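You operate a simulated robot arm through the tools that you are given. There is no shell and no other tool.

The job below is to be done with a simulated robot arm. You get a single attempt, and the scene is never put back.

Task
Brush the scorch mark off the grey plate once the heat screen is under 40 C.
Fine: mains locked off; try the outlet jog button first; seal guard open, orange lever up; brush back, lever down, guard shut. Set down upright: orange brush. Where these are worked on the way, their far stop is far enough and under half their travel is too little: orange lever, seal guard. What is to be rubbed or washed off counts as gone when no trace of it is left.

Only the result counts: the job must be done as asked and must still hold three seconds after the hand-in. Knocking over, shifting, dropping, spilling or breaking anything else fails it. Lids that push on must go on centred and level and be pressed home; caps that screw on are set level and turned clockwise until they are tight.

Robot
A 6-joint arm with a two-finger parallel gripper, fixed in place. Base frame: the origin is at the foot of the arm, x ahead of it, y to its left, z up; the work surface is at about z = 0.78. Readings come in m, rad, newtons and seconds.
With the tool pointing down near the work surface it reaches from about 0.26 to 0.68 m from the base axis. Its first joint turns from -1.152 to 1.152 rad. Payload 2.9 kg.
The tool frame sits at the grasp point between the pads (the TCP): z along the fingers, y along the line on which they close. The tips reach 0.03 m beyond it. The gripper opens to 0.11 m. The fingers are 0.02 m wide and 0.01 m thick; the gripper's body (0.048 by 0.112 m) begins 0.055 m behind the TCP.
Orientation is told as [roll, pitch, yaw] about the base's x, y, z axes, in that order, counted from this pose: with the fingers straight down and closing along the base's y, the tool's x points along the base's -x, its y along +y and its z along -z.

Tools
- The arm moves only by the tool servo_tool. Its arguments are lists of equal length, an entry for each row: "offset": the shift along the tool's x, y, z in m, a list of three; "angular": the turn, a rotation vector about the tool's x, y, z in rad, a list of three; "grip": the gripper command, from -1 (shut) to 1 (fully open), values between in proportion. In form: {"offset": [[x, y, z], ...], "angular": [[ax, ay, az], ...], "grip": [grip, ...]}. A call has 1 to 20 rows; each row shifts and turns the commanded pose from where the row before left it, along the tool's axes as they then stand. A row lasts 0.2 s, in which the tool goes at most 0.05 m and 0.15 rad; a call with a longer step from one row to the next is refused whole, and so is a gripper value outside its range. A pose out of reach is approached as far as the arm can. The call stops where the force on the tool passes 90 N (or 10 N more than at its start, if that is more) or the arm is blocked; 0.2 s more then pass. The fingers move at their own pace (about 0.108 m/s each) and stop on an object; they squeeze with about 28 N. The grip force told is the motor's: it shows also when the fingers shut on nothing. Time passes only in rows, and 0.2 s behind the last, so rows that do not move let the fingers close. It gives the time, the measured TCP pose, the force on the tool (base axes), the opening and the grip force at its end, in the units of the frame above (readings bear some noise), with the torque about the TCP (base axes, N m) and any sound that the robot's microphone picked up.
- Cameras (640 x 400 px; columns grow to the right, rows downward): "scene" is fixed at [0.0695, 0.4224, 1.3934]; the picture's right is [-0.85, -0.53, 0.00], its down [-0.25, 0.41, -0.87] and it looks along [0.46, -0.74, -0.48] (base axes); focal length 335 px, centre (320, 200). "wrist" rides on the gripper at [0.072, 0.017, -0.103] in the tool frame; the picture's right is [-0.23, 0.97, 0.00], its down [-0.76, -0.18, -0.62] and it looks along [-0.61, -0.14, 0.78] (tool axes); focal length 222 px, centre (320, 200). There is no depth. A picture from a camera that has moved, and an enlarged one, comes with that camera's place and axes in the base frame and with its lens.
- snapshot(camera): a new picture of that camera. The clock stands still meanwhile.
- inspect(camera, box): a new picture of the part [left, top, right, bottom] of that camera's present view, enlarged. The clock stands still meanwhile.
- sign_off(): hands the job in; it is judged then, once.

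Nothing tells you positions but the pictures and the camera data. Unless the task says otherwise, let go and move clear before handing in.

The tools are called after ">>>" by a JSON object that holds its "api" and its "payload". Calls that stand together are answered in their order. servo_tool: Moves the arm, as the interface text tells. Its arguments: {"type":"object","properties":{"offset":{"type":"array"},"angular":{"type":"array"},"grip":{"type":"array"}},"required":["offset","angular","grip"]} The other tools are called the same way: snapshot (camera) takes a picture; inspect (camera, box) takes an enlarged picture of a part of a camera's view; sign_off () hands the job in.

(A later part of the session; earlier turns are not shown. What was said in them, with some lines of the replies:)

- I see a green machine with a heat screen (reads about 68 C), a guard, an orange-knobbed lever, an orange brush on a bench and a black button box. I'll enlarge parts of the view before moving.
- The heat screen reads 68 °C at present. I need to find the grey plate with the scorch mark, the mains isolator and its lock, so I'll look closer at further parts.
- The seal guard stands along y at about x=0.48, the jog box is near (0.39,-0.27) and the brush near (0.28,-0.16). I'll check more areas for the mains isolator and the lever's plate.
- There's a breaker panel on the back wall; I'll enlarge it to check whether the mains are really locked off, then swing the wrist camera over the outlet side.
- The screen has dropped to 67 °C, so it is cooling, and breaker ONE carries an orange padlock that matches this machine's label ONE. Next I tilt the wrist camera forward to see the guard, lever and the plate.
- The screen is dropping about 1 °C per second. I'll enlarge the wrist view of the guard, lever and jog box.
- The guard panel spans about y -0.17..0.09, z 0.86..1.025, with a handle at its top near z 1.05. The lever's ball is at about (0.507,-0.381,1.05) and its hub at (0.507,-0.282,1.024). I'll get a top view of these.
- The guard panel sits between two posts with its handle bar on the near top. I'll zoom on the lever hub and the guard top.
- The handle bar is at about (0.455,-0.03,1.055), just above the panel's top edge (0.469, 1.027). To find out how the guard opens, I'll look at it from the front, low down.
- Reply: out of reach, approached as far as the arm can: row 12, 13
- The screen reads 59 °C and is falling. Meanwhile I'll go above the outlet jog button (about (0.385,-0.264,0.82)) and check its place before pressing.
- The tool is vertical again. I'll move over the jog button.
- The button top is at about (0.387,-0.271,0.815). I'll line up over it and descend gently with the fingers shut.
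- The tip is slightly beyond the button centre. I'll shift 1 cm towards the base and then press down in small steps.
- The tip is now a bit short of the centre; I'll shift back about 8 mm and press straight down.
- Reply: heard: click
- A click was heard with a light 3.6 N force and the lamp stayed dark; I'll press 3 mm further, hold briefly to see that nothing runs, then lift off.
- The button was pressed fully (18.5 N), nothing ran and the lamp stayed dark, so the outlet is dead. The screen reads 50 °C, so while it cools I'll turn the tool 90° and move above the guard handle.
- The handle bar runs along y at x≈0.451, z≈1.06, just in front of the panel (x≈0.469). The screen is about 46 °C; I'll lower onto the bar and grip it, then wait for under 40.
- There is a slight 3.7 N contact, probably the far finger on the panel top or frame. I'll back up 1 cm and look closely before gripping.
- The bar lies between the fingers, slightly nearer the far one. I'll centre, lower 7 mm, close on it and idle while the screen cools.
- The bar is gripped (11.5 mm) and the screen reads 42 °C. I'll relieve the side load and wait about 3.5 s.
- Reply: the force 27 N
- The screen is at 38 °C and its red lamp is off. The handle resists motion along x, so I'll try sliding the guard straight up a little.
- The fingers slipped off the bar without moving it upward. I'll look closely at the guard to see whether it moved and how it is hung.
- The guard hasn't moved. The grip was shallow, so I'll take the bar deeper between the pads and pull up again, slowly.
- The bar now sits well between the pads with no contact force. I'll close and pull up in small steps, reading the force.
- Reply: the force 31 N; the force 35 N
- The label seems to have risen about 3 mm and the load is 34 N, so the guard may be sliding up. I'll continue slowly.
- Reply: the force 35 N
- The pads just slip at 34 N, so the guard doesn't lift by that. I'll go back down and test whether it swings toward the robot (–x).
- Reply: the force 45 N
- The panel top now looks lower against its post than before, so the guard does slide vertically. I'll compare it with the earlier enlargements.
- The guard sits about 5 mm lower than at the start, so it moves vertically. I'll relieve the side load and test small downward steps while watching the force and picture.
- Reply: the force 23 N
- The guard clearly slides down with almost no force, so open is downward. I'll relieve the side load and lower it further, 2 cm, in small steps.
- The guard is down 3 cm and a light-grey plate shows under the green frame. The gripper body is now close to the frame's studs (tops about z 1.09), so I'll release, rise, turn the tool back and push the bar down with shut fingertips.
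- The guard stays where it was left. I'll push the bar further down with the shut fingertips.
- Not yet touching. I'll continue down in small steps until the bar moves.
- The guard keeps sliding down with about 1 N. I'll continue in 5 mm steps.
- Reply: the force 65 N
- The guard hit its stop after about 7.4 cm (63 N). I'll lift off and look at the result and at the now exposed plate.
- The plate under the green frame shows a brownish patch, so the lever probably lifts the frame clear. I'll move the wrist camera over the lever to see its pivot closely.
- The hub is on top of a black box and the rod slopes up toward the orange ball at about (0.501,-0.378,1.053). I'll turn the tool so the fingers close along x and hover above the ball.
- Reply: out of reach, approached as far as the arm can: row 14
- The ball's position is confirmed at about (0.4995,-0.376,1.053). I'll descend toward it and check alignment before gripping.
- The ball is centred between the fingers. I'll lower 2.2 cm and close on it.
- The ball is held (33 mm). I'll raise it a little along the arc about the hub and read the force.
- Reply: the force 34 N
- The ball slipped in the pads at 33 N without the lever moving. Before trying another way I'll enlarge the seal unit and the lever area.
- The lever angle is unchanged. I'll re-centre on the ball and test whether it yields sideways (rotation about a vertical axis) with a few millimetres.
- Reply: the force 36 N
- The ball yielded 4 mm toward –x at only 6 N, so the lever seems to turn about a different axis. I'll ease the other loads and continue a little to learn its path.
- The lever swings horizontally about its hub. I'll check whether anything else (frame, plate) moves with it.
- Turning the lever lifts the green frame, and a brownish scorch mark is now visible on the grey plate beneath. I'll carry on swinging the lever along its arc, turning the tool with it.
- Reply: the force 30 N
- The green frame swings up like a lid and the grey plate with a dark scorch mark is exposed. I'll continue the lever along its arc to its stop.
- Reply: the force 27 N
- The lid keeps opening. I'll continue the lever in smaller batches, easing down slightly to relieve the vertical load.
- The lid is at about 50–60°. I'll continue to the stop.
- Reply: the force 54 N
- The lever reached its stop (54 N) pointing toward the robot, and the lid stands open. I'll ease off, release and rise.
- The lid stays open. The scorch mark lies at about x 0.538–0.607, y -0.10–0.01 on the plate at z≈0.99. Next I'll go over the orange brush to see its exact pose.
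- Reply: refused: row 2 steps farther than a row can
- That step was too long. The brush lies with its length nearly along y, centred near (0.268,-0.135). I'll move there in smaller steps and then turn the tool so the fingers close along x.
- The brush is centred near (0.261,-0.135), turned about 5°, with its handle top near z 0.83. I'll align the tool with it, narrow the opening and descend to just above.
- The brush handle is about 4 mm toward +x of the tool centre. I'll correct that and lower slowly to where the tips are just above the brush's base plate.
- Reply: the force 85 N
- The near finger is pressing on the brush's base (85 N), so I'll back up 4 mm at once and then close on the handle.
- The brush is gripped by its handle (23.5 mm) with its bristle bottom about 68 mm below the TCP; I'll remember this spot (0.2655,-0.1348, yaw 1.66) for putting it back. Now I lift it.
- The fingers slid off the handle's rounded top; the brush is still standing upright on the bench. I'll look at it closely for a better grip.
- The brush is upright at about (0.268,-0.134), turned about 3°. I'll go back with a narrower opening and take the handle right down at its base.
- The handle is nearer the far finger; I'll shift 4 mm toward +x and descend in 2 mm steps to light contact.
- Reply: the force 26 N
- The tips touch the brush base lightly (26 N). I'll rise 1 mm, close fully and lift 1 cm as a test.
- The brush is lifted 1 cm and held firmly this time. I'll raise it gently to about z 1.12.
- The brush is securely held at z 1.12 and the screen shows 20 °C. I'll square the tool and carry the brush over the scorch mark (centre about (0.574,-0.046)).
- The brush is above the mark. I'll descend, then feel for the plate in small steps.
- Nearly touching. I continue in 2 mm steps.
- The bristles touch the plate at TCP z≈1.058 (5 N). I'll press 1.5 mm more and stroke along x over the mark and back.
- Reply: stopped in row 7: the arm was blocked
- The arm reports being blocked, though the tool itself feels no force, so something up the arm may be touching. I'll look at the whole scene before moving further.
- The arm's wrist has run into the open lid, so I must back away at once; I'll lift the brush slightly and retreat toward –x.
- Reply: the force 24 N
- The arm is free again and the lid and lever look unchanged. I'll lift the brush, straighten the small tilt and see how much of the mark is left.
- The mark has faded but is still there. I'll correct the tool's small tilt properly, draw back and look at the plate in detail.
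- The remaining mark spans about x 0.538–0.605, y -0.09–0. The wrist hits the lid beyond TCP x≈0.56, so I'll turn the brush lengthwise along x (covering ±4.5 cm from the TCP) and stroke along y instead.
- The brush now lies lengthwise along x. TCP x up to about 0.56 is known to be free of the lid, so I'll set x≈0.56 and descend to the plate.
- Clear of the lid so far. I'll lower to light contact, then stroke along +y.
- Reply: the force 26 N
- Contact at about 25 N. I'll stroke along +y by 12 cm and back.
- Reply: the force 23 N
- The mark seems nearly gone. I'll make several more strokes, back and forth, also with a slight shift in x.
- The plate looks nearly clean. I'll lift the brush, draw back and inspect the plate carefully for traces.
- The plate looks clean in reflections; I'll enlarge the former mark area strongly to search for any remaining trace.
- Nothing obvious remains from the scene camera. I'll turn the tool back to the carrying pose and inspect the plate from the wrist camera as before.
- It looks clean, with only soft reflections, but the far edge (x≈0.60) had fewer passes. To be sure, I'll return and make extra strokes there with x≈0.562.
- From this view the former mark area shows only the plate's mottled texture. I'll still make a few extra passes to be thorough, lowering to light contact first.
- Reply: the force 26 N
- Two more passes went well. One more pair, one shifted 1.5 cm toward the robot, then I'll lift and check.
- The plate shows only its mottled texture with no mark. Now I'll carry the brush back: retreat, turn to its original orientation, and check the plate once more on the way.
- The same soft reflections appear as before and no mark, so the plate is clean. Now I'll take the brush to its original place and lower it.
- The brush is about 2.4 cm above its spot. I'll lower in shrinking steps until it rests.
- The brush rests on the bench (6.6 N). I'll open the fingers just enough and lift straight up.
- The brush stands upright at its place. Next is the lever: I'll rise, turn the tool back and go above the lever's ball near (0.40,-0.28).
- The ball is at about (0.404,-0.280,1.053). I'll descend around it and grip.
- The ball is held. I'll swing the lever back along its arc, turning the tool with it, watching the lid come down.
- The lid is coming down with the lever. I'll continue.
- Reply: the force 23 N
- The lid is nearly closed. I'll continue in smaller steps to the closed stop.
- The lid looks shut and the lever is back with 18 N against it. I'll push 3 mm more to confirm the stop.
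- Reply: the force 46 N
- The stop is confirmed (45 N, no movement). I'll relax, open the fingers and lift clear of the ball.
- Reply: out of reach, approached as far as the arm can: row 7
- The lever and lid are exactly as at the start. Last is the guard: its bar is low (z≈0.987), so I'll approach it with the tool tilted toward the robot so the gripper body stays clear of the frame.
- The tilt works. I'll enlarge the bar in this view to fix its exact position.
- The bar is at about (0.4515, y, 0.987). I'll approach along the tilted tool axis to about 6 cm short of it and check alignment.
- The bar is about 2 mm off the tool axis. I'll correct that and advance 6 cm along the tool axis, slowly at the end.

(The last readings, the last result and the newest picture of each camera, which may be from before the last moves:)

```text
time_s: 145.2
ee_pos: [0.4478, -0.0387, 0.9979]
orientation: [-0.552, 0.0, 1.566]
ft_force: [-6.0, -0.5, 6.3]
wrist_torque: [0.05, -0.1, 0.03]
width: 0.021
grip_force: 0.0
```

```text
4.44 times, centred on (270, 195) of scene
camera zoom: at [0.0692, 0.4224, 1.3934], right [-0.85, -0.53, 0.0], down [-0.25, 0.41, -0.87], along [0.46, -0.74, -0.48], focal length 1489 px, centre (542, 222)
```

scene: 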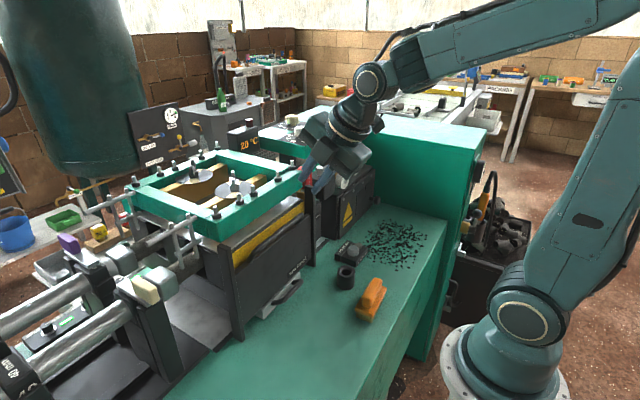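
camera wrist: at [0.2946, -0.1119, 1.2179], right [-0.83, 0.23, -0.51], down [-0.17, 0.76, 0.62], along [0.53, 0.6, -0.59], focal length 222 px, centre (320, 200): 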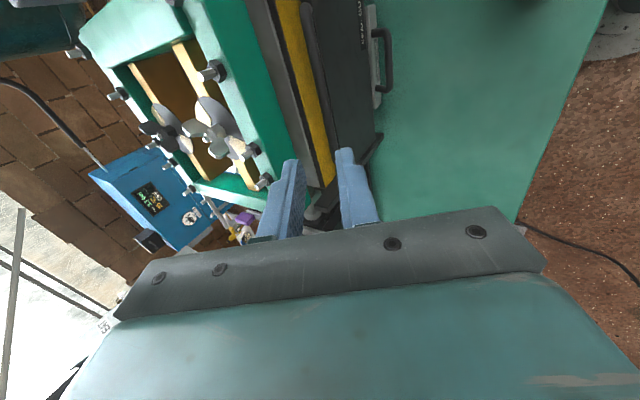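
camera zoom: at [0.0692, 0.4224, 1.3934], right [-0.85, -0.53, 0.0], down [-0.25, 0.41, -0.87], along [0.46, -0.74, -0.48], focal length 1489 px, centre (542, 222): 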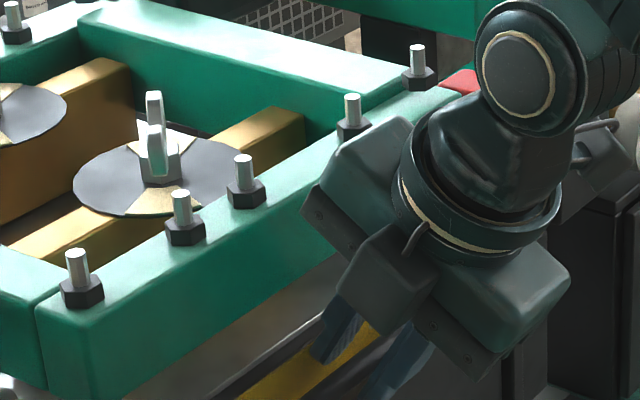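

There's slight contact (about 6 N) and the bar lies between the pads about 1 cm beyond the TCP. I'll close on it.

>>> {"api": "servo_tool", "payload": {"offset": [[0, 0, 0], [0, 0, 0], [0, 0, 0]], "angular": [[0, 0, 0], [0, 0, 0], [0, 0, 0]], "grip": [-1, -1, -1]}}

>>> {"api": "inspect", "payload": {"camera": "wrist", "box": [240, 60, 400, 220]}}

```text
time_s: 146.0
ee_pos: [0.4464, -0.039, 0.9974]
orientation: [-0.543, -0.002, 1.566]
ft_force: [-20.4, 0.0, -4.2]
wrist_torque: [-0.16, 0.27, 0.1]
width: 0.0114
grip_force: 45.9
```

```text
2.50 times, centred on (320, 140) of wrist
camera zoom: at [0.3775, -0.1119, 1.0761], right [-0.83, 0.23, -0.5], down [-0.17, 0.76, 0.63], along [0.53, 0.61, -0.6], focal length 555 px, centre (320, 350)
```

zoom: 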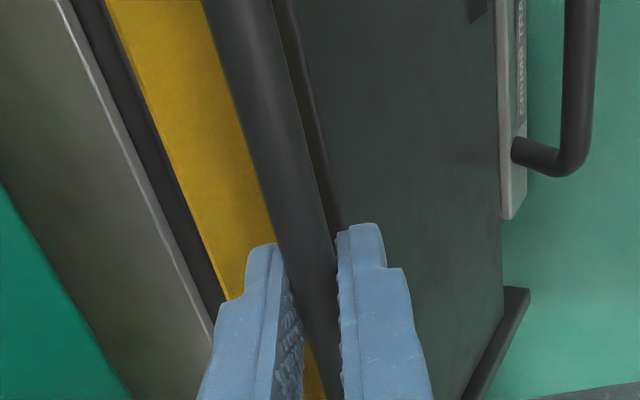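

The bar is gripped. I'll ease the side load and lift 1 cm straight up as a test.

>>> {"api": "servo_tool", "payload": {"offset": [[0, 0.0017, -0.001], [0, -0.0026, -0.0043], [0, -0.0026, -0.0043], [0, 0, 0]], "angular": [[0, 0, 0], [0, 0, 0], [0, 0, 0], [0, 0, 0]], "grip": [-1, -1, -1, -1]}}

>>> {"api": "inspect", "payload": {"camera": "scene", "box": [200, 170, 330, 290]}}

```text
time_s: 147.0
ee_pos: [0.4471, -0.0374, 1.0084]
orientation: [-0.552, 0.0, 1.565]
ft_force: [-11.0, -6.6, -2.2]
wrist_torque: [0.12, 0.16, 0.27]
width: 0.0116
grip_force: 45.0
```

```text
3.33 times, centred on (265, 230) of scene
camera zoom: at [0.0693, 0.4222, 1.3934], right [-0.85, -0.53, 0.0], down [-0.25, 0.41, -0.87], along [0.46, -0.74, -0.48], focal length 1117 px, centre (503, 100)
```

zoom: 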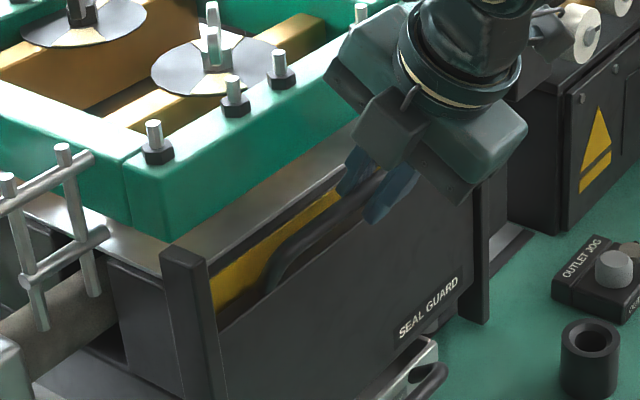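

The guard lifts with only 2 N. I'll carry on upward in 1 cm steps.

>>> {"api": "servo_tool", "payload": {"offset": [[0, -0.0044, -0.009], [0, -0.0052, -0.0085], [0, -0.0052, -0.0085], [0, -0.0052, -0.0085], [0, -0.0052, -0.0085], [0, 0, 0]], "angular": [[0, 0, 0], [0, 0, 0], [0, 0, 0], [0, 0, 0], [0, 0, 0], [0, 0, 0]], "grip": [-1, -1, -1, -1, -1, -1]}}

>>> {"api": "inspect", "payload": {"camera": "scene", "box": [200, 150, 330, 270]}}

```text
time_s: 148.4
ee_pos: [0.4457, -0.0386, 1.0584]
orientation: [-0.553, -0.003, 1.566]
ft_force: [11.1, -4.1, -2.8]
wrist_torque: [-0.32, -0.06, -0.04]
width: 0.0112
grip_force: 45.3
```

```text
3.33 times, centred on (265, 210) of scene
camera zoom: at [0.0699, 0.4223, 1.3934], right [-0.85, -0.53, 0.0], down [-0.25, 0.41, -0.87], along [0.46, -0.74, -0.48], focal length 1117 px, centre (503, 167)
```

zoom: 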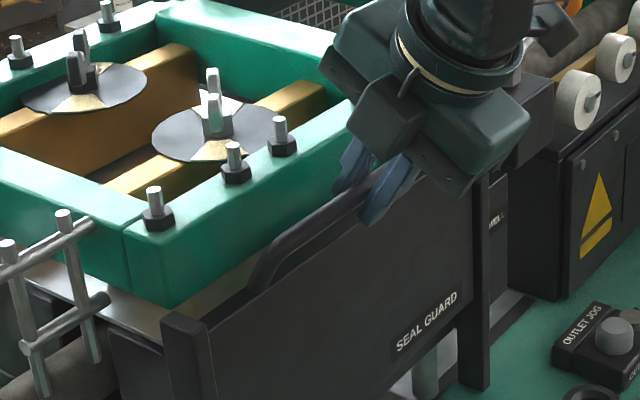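

Nearly shut. I'll go on in 4 mm steps until the top stop is felt.

>>> {"api": "servo_tool", "payload": {"offset": [[0, -0.0025, -0.003], [0, -0.0021, -0.0034], [0, -0.0021, -0.0034], [0, 0, 0]], "angular": [[0, 0, 0], [0, 0, 0], [0, 0, 0], [0, 0, 0]], "grip": [-1, -1, -1, -1]}}

>>> {"api": "inspect", "payload": {"camera": "scene", "box": [280, 160, 340, 220]}}

```text
time_s: 149.4
ee_pos: [0.4454, -0.0389, 1.067]
orientation: [-0.545, -0.001, 1.567]
ft_force: [21.3, -4.8, -27.3]
wrist_torque: [-0.13, -0.04, 0.07]
width: 0.0117
grip_force: 44.4
```

```text
6.67 times, centred on (310, 190) of scene
camera zoom: at [0.0705, 0.4222, 1.3934], right [-0.85, -0.53, 0.0], down [-0.26, 0.41, -0.87], along [0.46, -0.74, -0.48], focal length 2233 px, centre (387, 267)
```

zoom: 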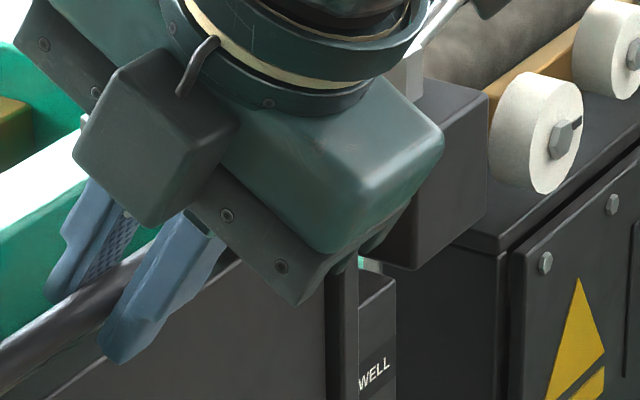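

Load rose to 27 N, suggesting the top stop. I'll nudge 3 mm more to be sure, then compare against the start picture.

>>> {"api": "servo_tool", "payload": {"offset": [[0, -0.0005, -0.0035], [0, 0, 0]], "angular": [[0, 0, 0], [0, 0, 0]], "grip": [-1, -1]}}

>>> {"api": "inspect", "payload": {"camera": "scene", "box": [190, 170, 330, 290]}}

```text
time_s: 150.0
ee_pos: [0.4435, -0.0384, 1.0712]
orientation: [-0.545, -0.003, 1.569]
ft_force: [16.6, 2.4, -30.4]
wrist_torque: [0.06, 0.0, 0.15]
width: 0.0113
grip_force: 44.5
```

```text
3.33 times, centred on (260, 230) of scene
camera zoom: at [0.0704, 0.4224, 1.3933], right [-0.85, -0.53, 0.0], down [-0.26, 0.41, -0.87], along [0.46, -0.74, -0.48], focal length 1117 px, centre (520, 100)
```

zoom: 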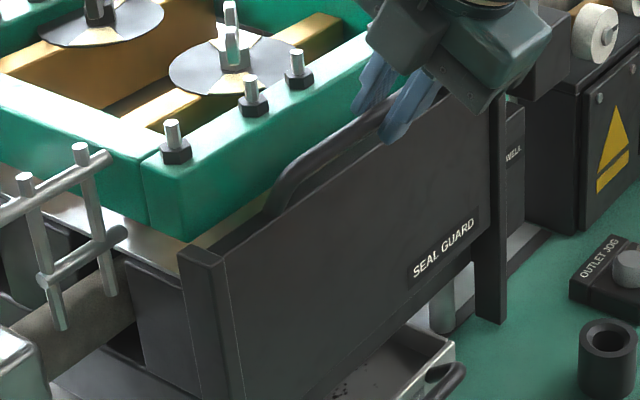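

The guard matches its starting position at the top stop. I'll open the fingers slightly and back out along the tool axis.

>>> {"api": "servo_tool", "payload": {"offset": [[0, 0, 0], [0, 0, 0], [0, 0, 0], [0, 0, -0.015], [0, 0, -0.025], [0, 0, -0.04], [0, 0, -0.045], [0, 0, 0]], "angular": [[0, 0, 0], [0, 0, 0], [0, 0, 0], [0, 0, 0], [0, 0, 0], [0, 0, 0], [0, 0, 0], [0, 0, 0]], "grip": [-0.62, -0.62, -0.62, -0.62, -0.62, -0.62, -0.62, -0.62]}}

>>> {"api": "inspect", "payload": {"camera": "scene", "box": [190, 170, 330, 290]}}

>>> {"api": "inspect", "payload": {"camera": "scene", "box": [280, 160, 340, 220]}}

>>> {"api": "snapshot", "payload": {"camera": "wrist"}}

```text
time_s: 151.8
ee_pos: [0.3771, -0.0399, 1.1792]
orientation: [-0.55, -0.001, 1.568]
ft_force: [0.3, 0.2, 0.8]
wrist_torque: [0.0, 0.01, -0.03]
width: 0.021
grip_force: 0.0
```

```text
3.33 times, centred on (260, 230) of scene
camera zoom: at [0.0695, 0.4224, 1.3934], right [-0.85, -0.53, 0.0], down [-0.25, 0.41, -0.87], along [0.46, -0.74, -0.48], focal length 1117 px, centre (520, 100)
```

zoom: 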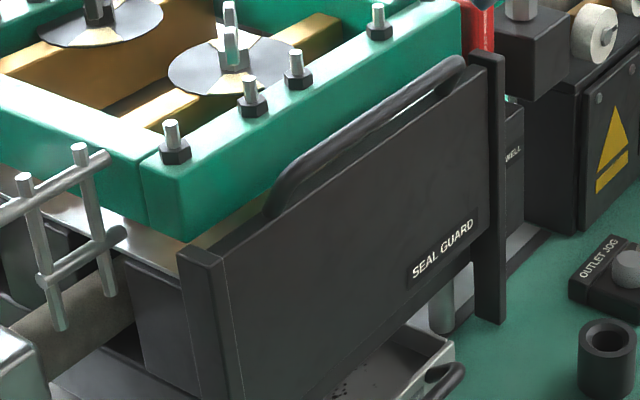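

```text
6.67 times, centred on (310, 190) of scene
camera zoom: at [0.0695, 0.4224, 1.3934], right [-0.85, -0.53, 0.0], down [-0.25, 0.41, -0.87], along [0.46, -0.74, -0.48], focal length 2233 px, centre (387, 267)
```

zoom: 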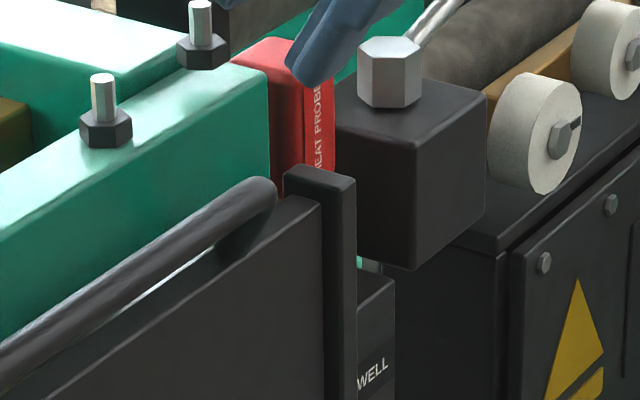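

```text
taken
camera wrist: at [0.307, -0.1126, 1.258], right [-0.83, 0.23, -0.51], down [-0.17, 0.76, 0.62], along [0.53, 0.6, -0.59], focal length 222 px, centre (320, 200)
```

wrist: 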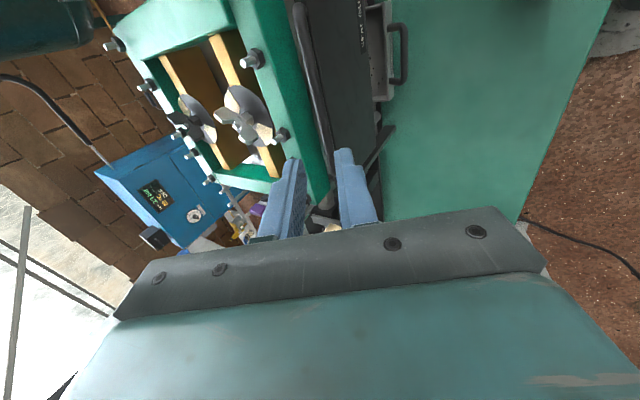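

The guard is shut. I'll move the arm clear and upright, then make a final comparison of everything with the start.

>>> {"api": "servo_tool", "payload": {"offset": [[0, 0, -0.02], [0, 0, 0], [0, 0, 0], [0, 0, 0], [0, 0, 0], [0, 0.01, -0.03], [0, 0.01, -0.03], [0, 0, 0]], "angular": [[0, 0, 0], [-0.1375, 0, 0], [-0.1375, 0, 0], [-0.1375, 0, 0], [-0.1375, 0, 0], [0, 0, 0], [0, 0, 0], [0, 0, 0]], "grip": [-0.6, -0.6, -0.6, -0.6, -0.6, -0.6, -0.6, -0.6]}}

>>> {"api": "snapshot", "payload": {"camera": "scene"}}

>>> {"api": "inspect", "payload": {"camera": "scene", "box": [210, 230, 280, 340]}}

>>> {"api": "inspect", "payload": {"camera": "scene", "box": [300, 200, 460, 340]}}

>>> {"api": "inspect", "payload": {"camera": "scene", "box": [200, 90, 400, 215]}}

```text
time_s: 153.6
ee_pos: [0.346, -0.041, 1.2546]
orientation: [0.0, 0.001, 1.565]
ft_force: [-0.1, -0.2, -0.6]
wrist_torque: [-0.02, 0.0, 0.01]
width: 0.0218
grip_force: 0.2
```

```text
taken
```

scene: 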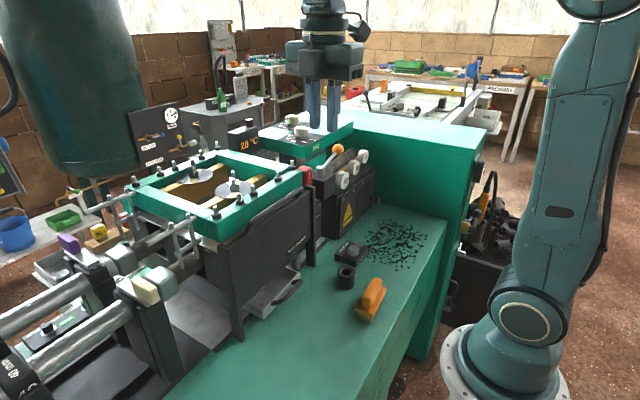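

```text
3.64 times, centred on (245, 285) of scene
camera zoom: at [0.0695, 0.4224, 1.3934], right [-0.85, -0.53, 0.0], down [-0.25, 0.41, -0.87], along [0.46, -0.74, -0.48], focal length 1218 px, centre (593, -109)
```

zoom: 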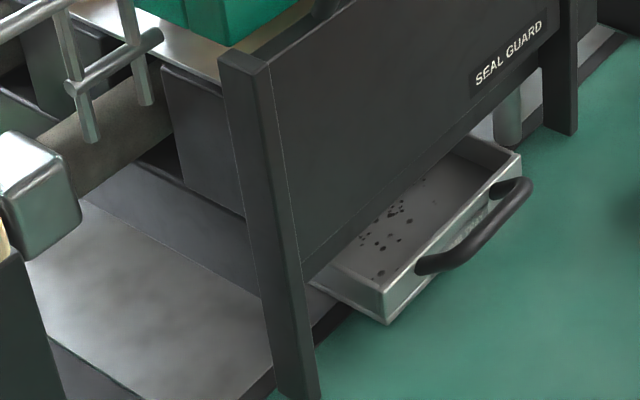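

```text
2.86 times, centred on (380, 270) of scene
camera zoom: at [0.0695, 0.4224, 1.3934], right [-0.85, -0.53, 0.0], down [-0.25, 0.41, -0.87], along [0.46, -0.74, -0.48], focal length 957 px, centre (149, 0)
```

zoom: 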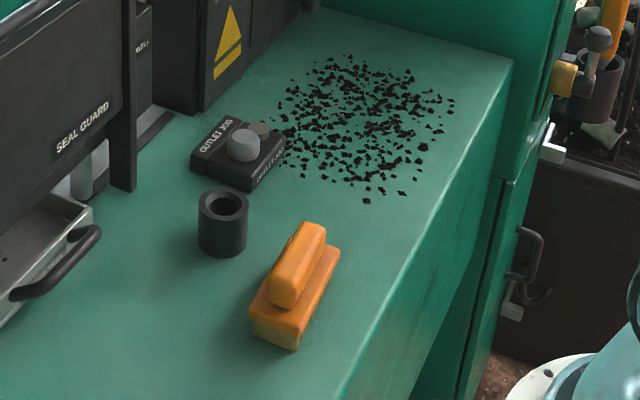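

```text
3.20 times, centred on (300, 152) of scene
camera zoom: at [0.0695, 0.4224, 1.3934], right [-0.85, -0.53, 0.0], down [-0.25, 0.41, -0.87], along [0.46, -0.74, -0.48], focal length 1072 px, centre (384, 352)
```

zoom: 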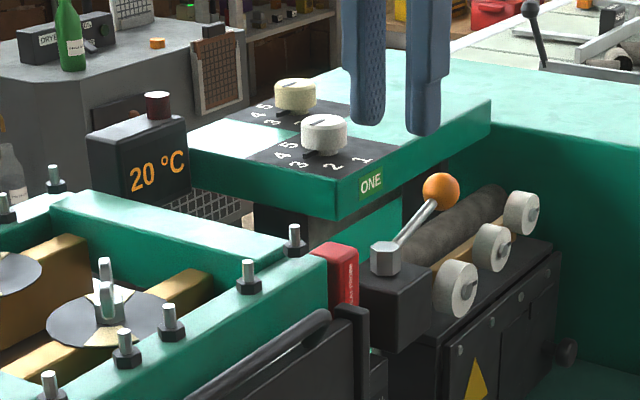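

All is as it should be: the screen shows 20 °C, the lever is down, the lid closed and the guard shut. The brush stands upright at its place, the tray, jog box and the rest are unmoved, and the arm is clear, so I'm handing in.

>>> {"api": "sign_off", "payload": {}}

```text
The job is handed in.
```

The scorch mark is brushed off the grey plate. In the last close-ups before the lid came down I saw only the plate's own mottling and reflections. I handed the job in.

- **Checks first:** breaker ONE carried a padlock. I pressed the outlet jog button fully; it clicked, but nothing ran and the lamp stayed dark.
- **Heat:** I started on the guard only once the screen read 38 °C; it was at 20 °C by the time I brushed.
- **Opening up:** the guard opens downward, and I pushed it to its stop. The orange lever swings sideways and lifts the green frame; I took it to its stop too.
- **Closing up:** the lever is back at its stop with the frame down, and the guard is at its top stop. The brush stands upright on the bench within about 1 cm of where it started, turned by a few degrees.

**Lid contact:** on the first stroke the arm's wrist ran into the raised frame and the arm stopped, blocked. I backed off at once and changed the stroke direction. The frame and lever looked unchanged afterwards and closed normally.

**Brush grip:** my first grip on the brush slipped off its handle; the brush stayed upright on the bench.
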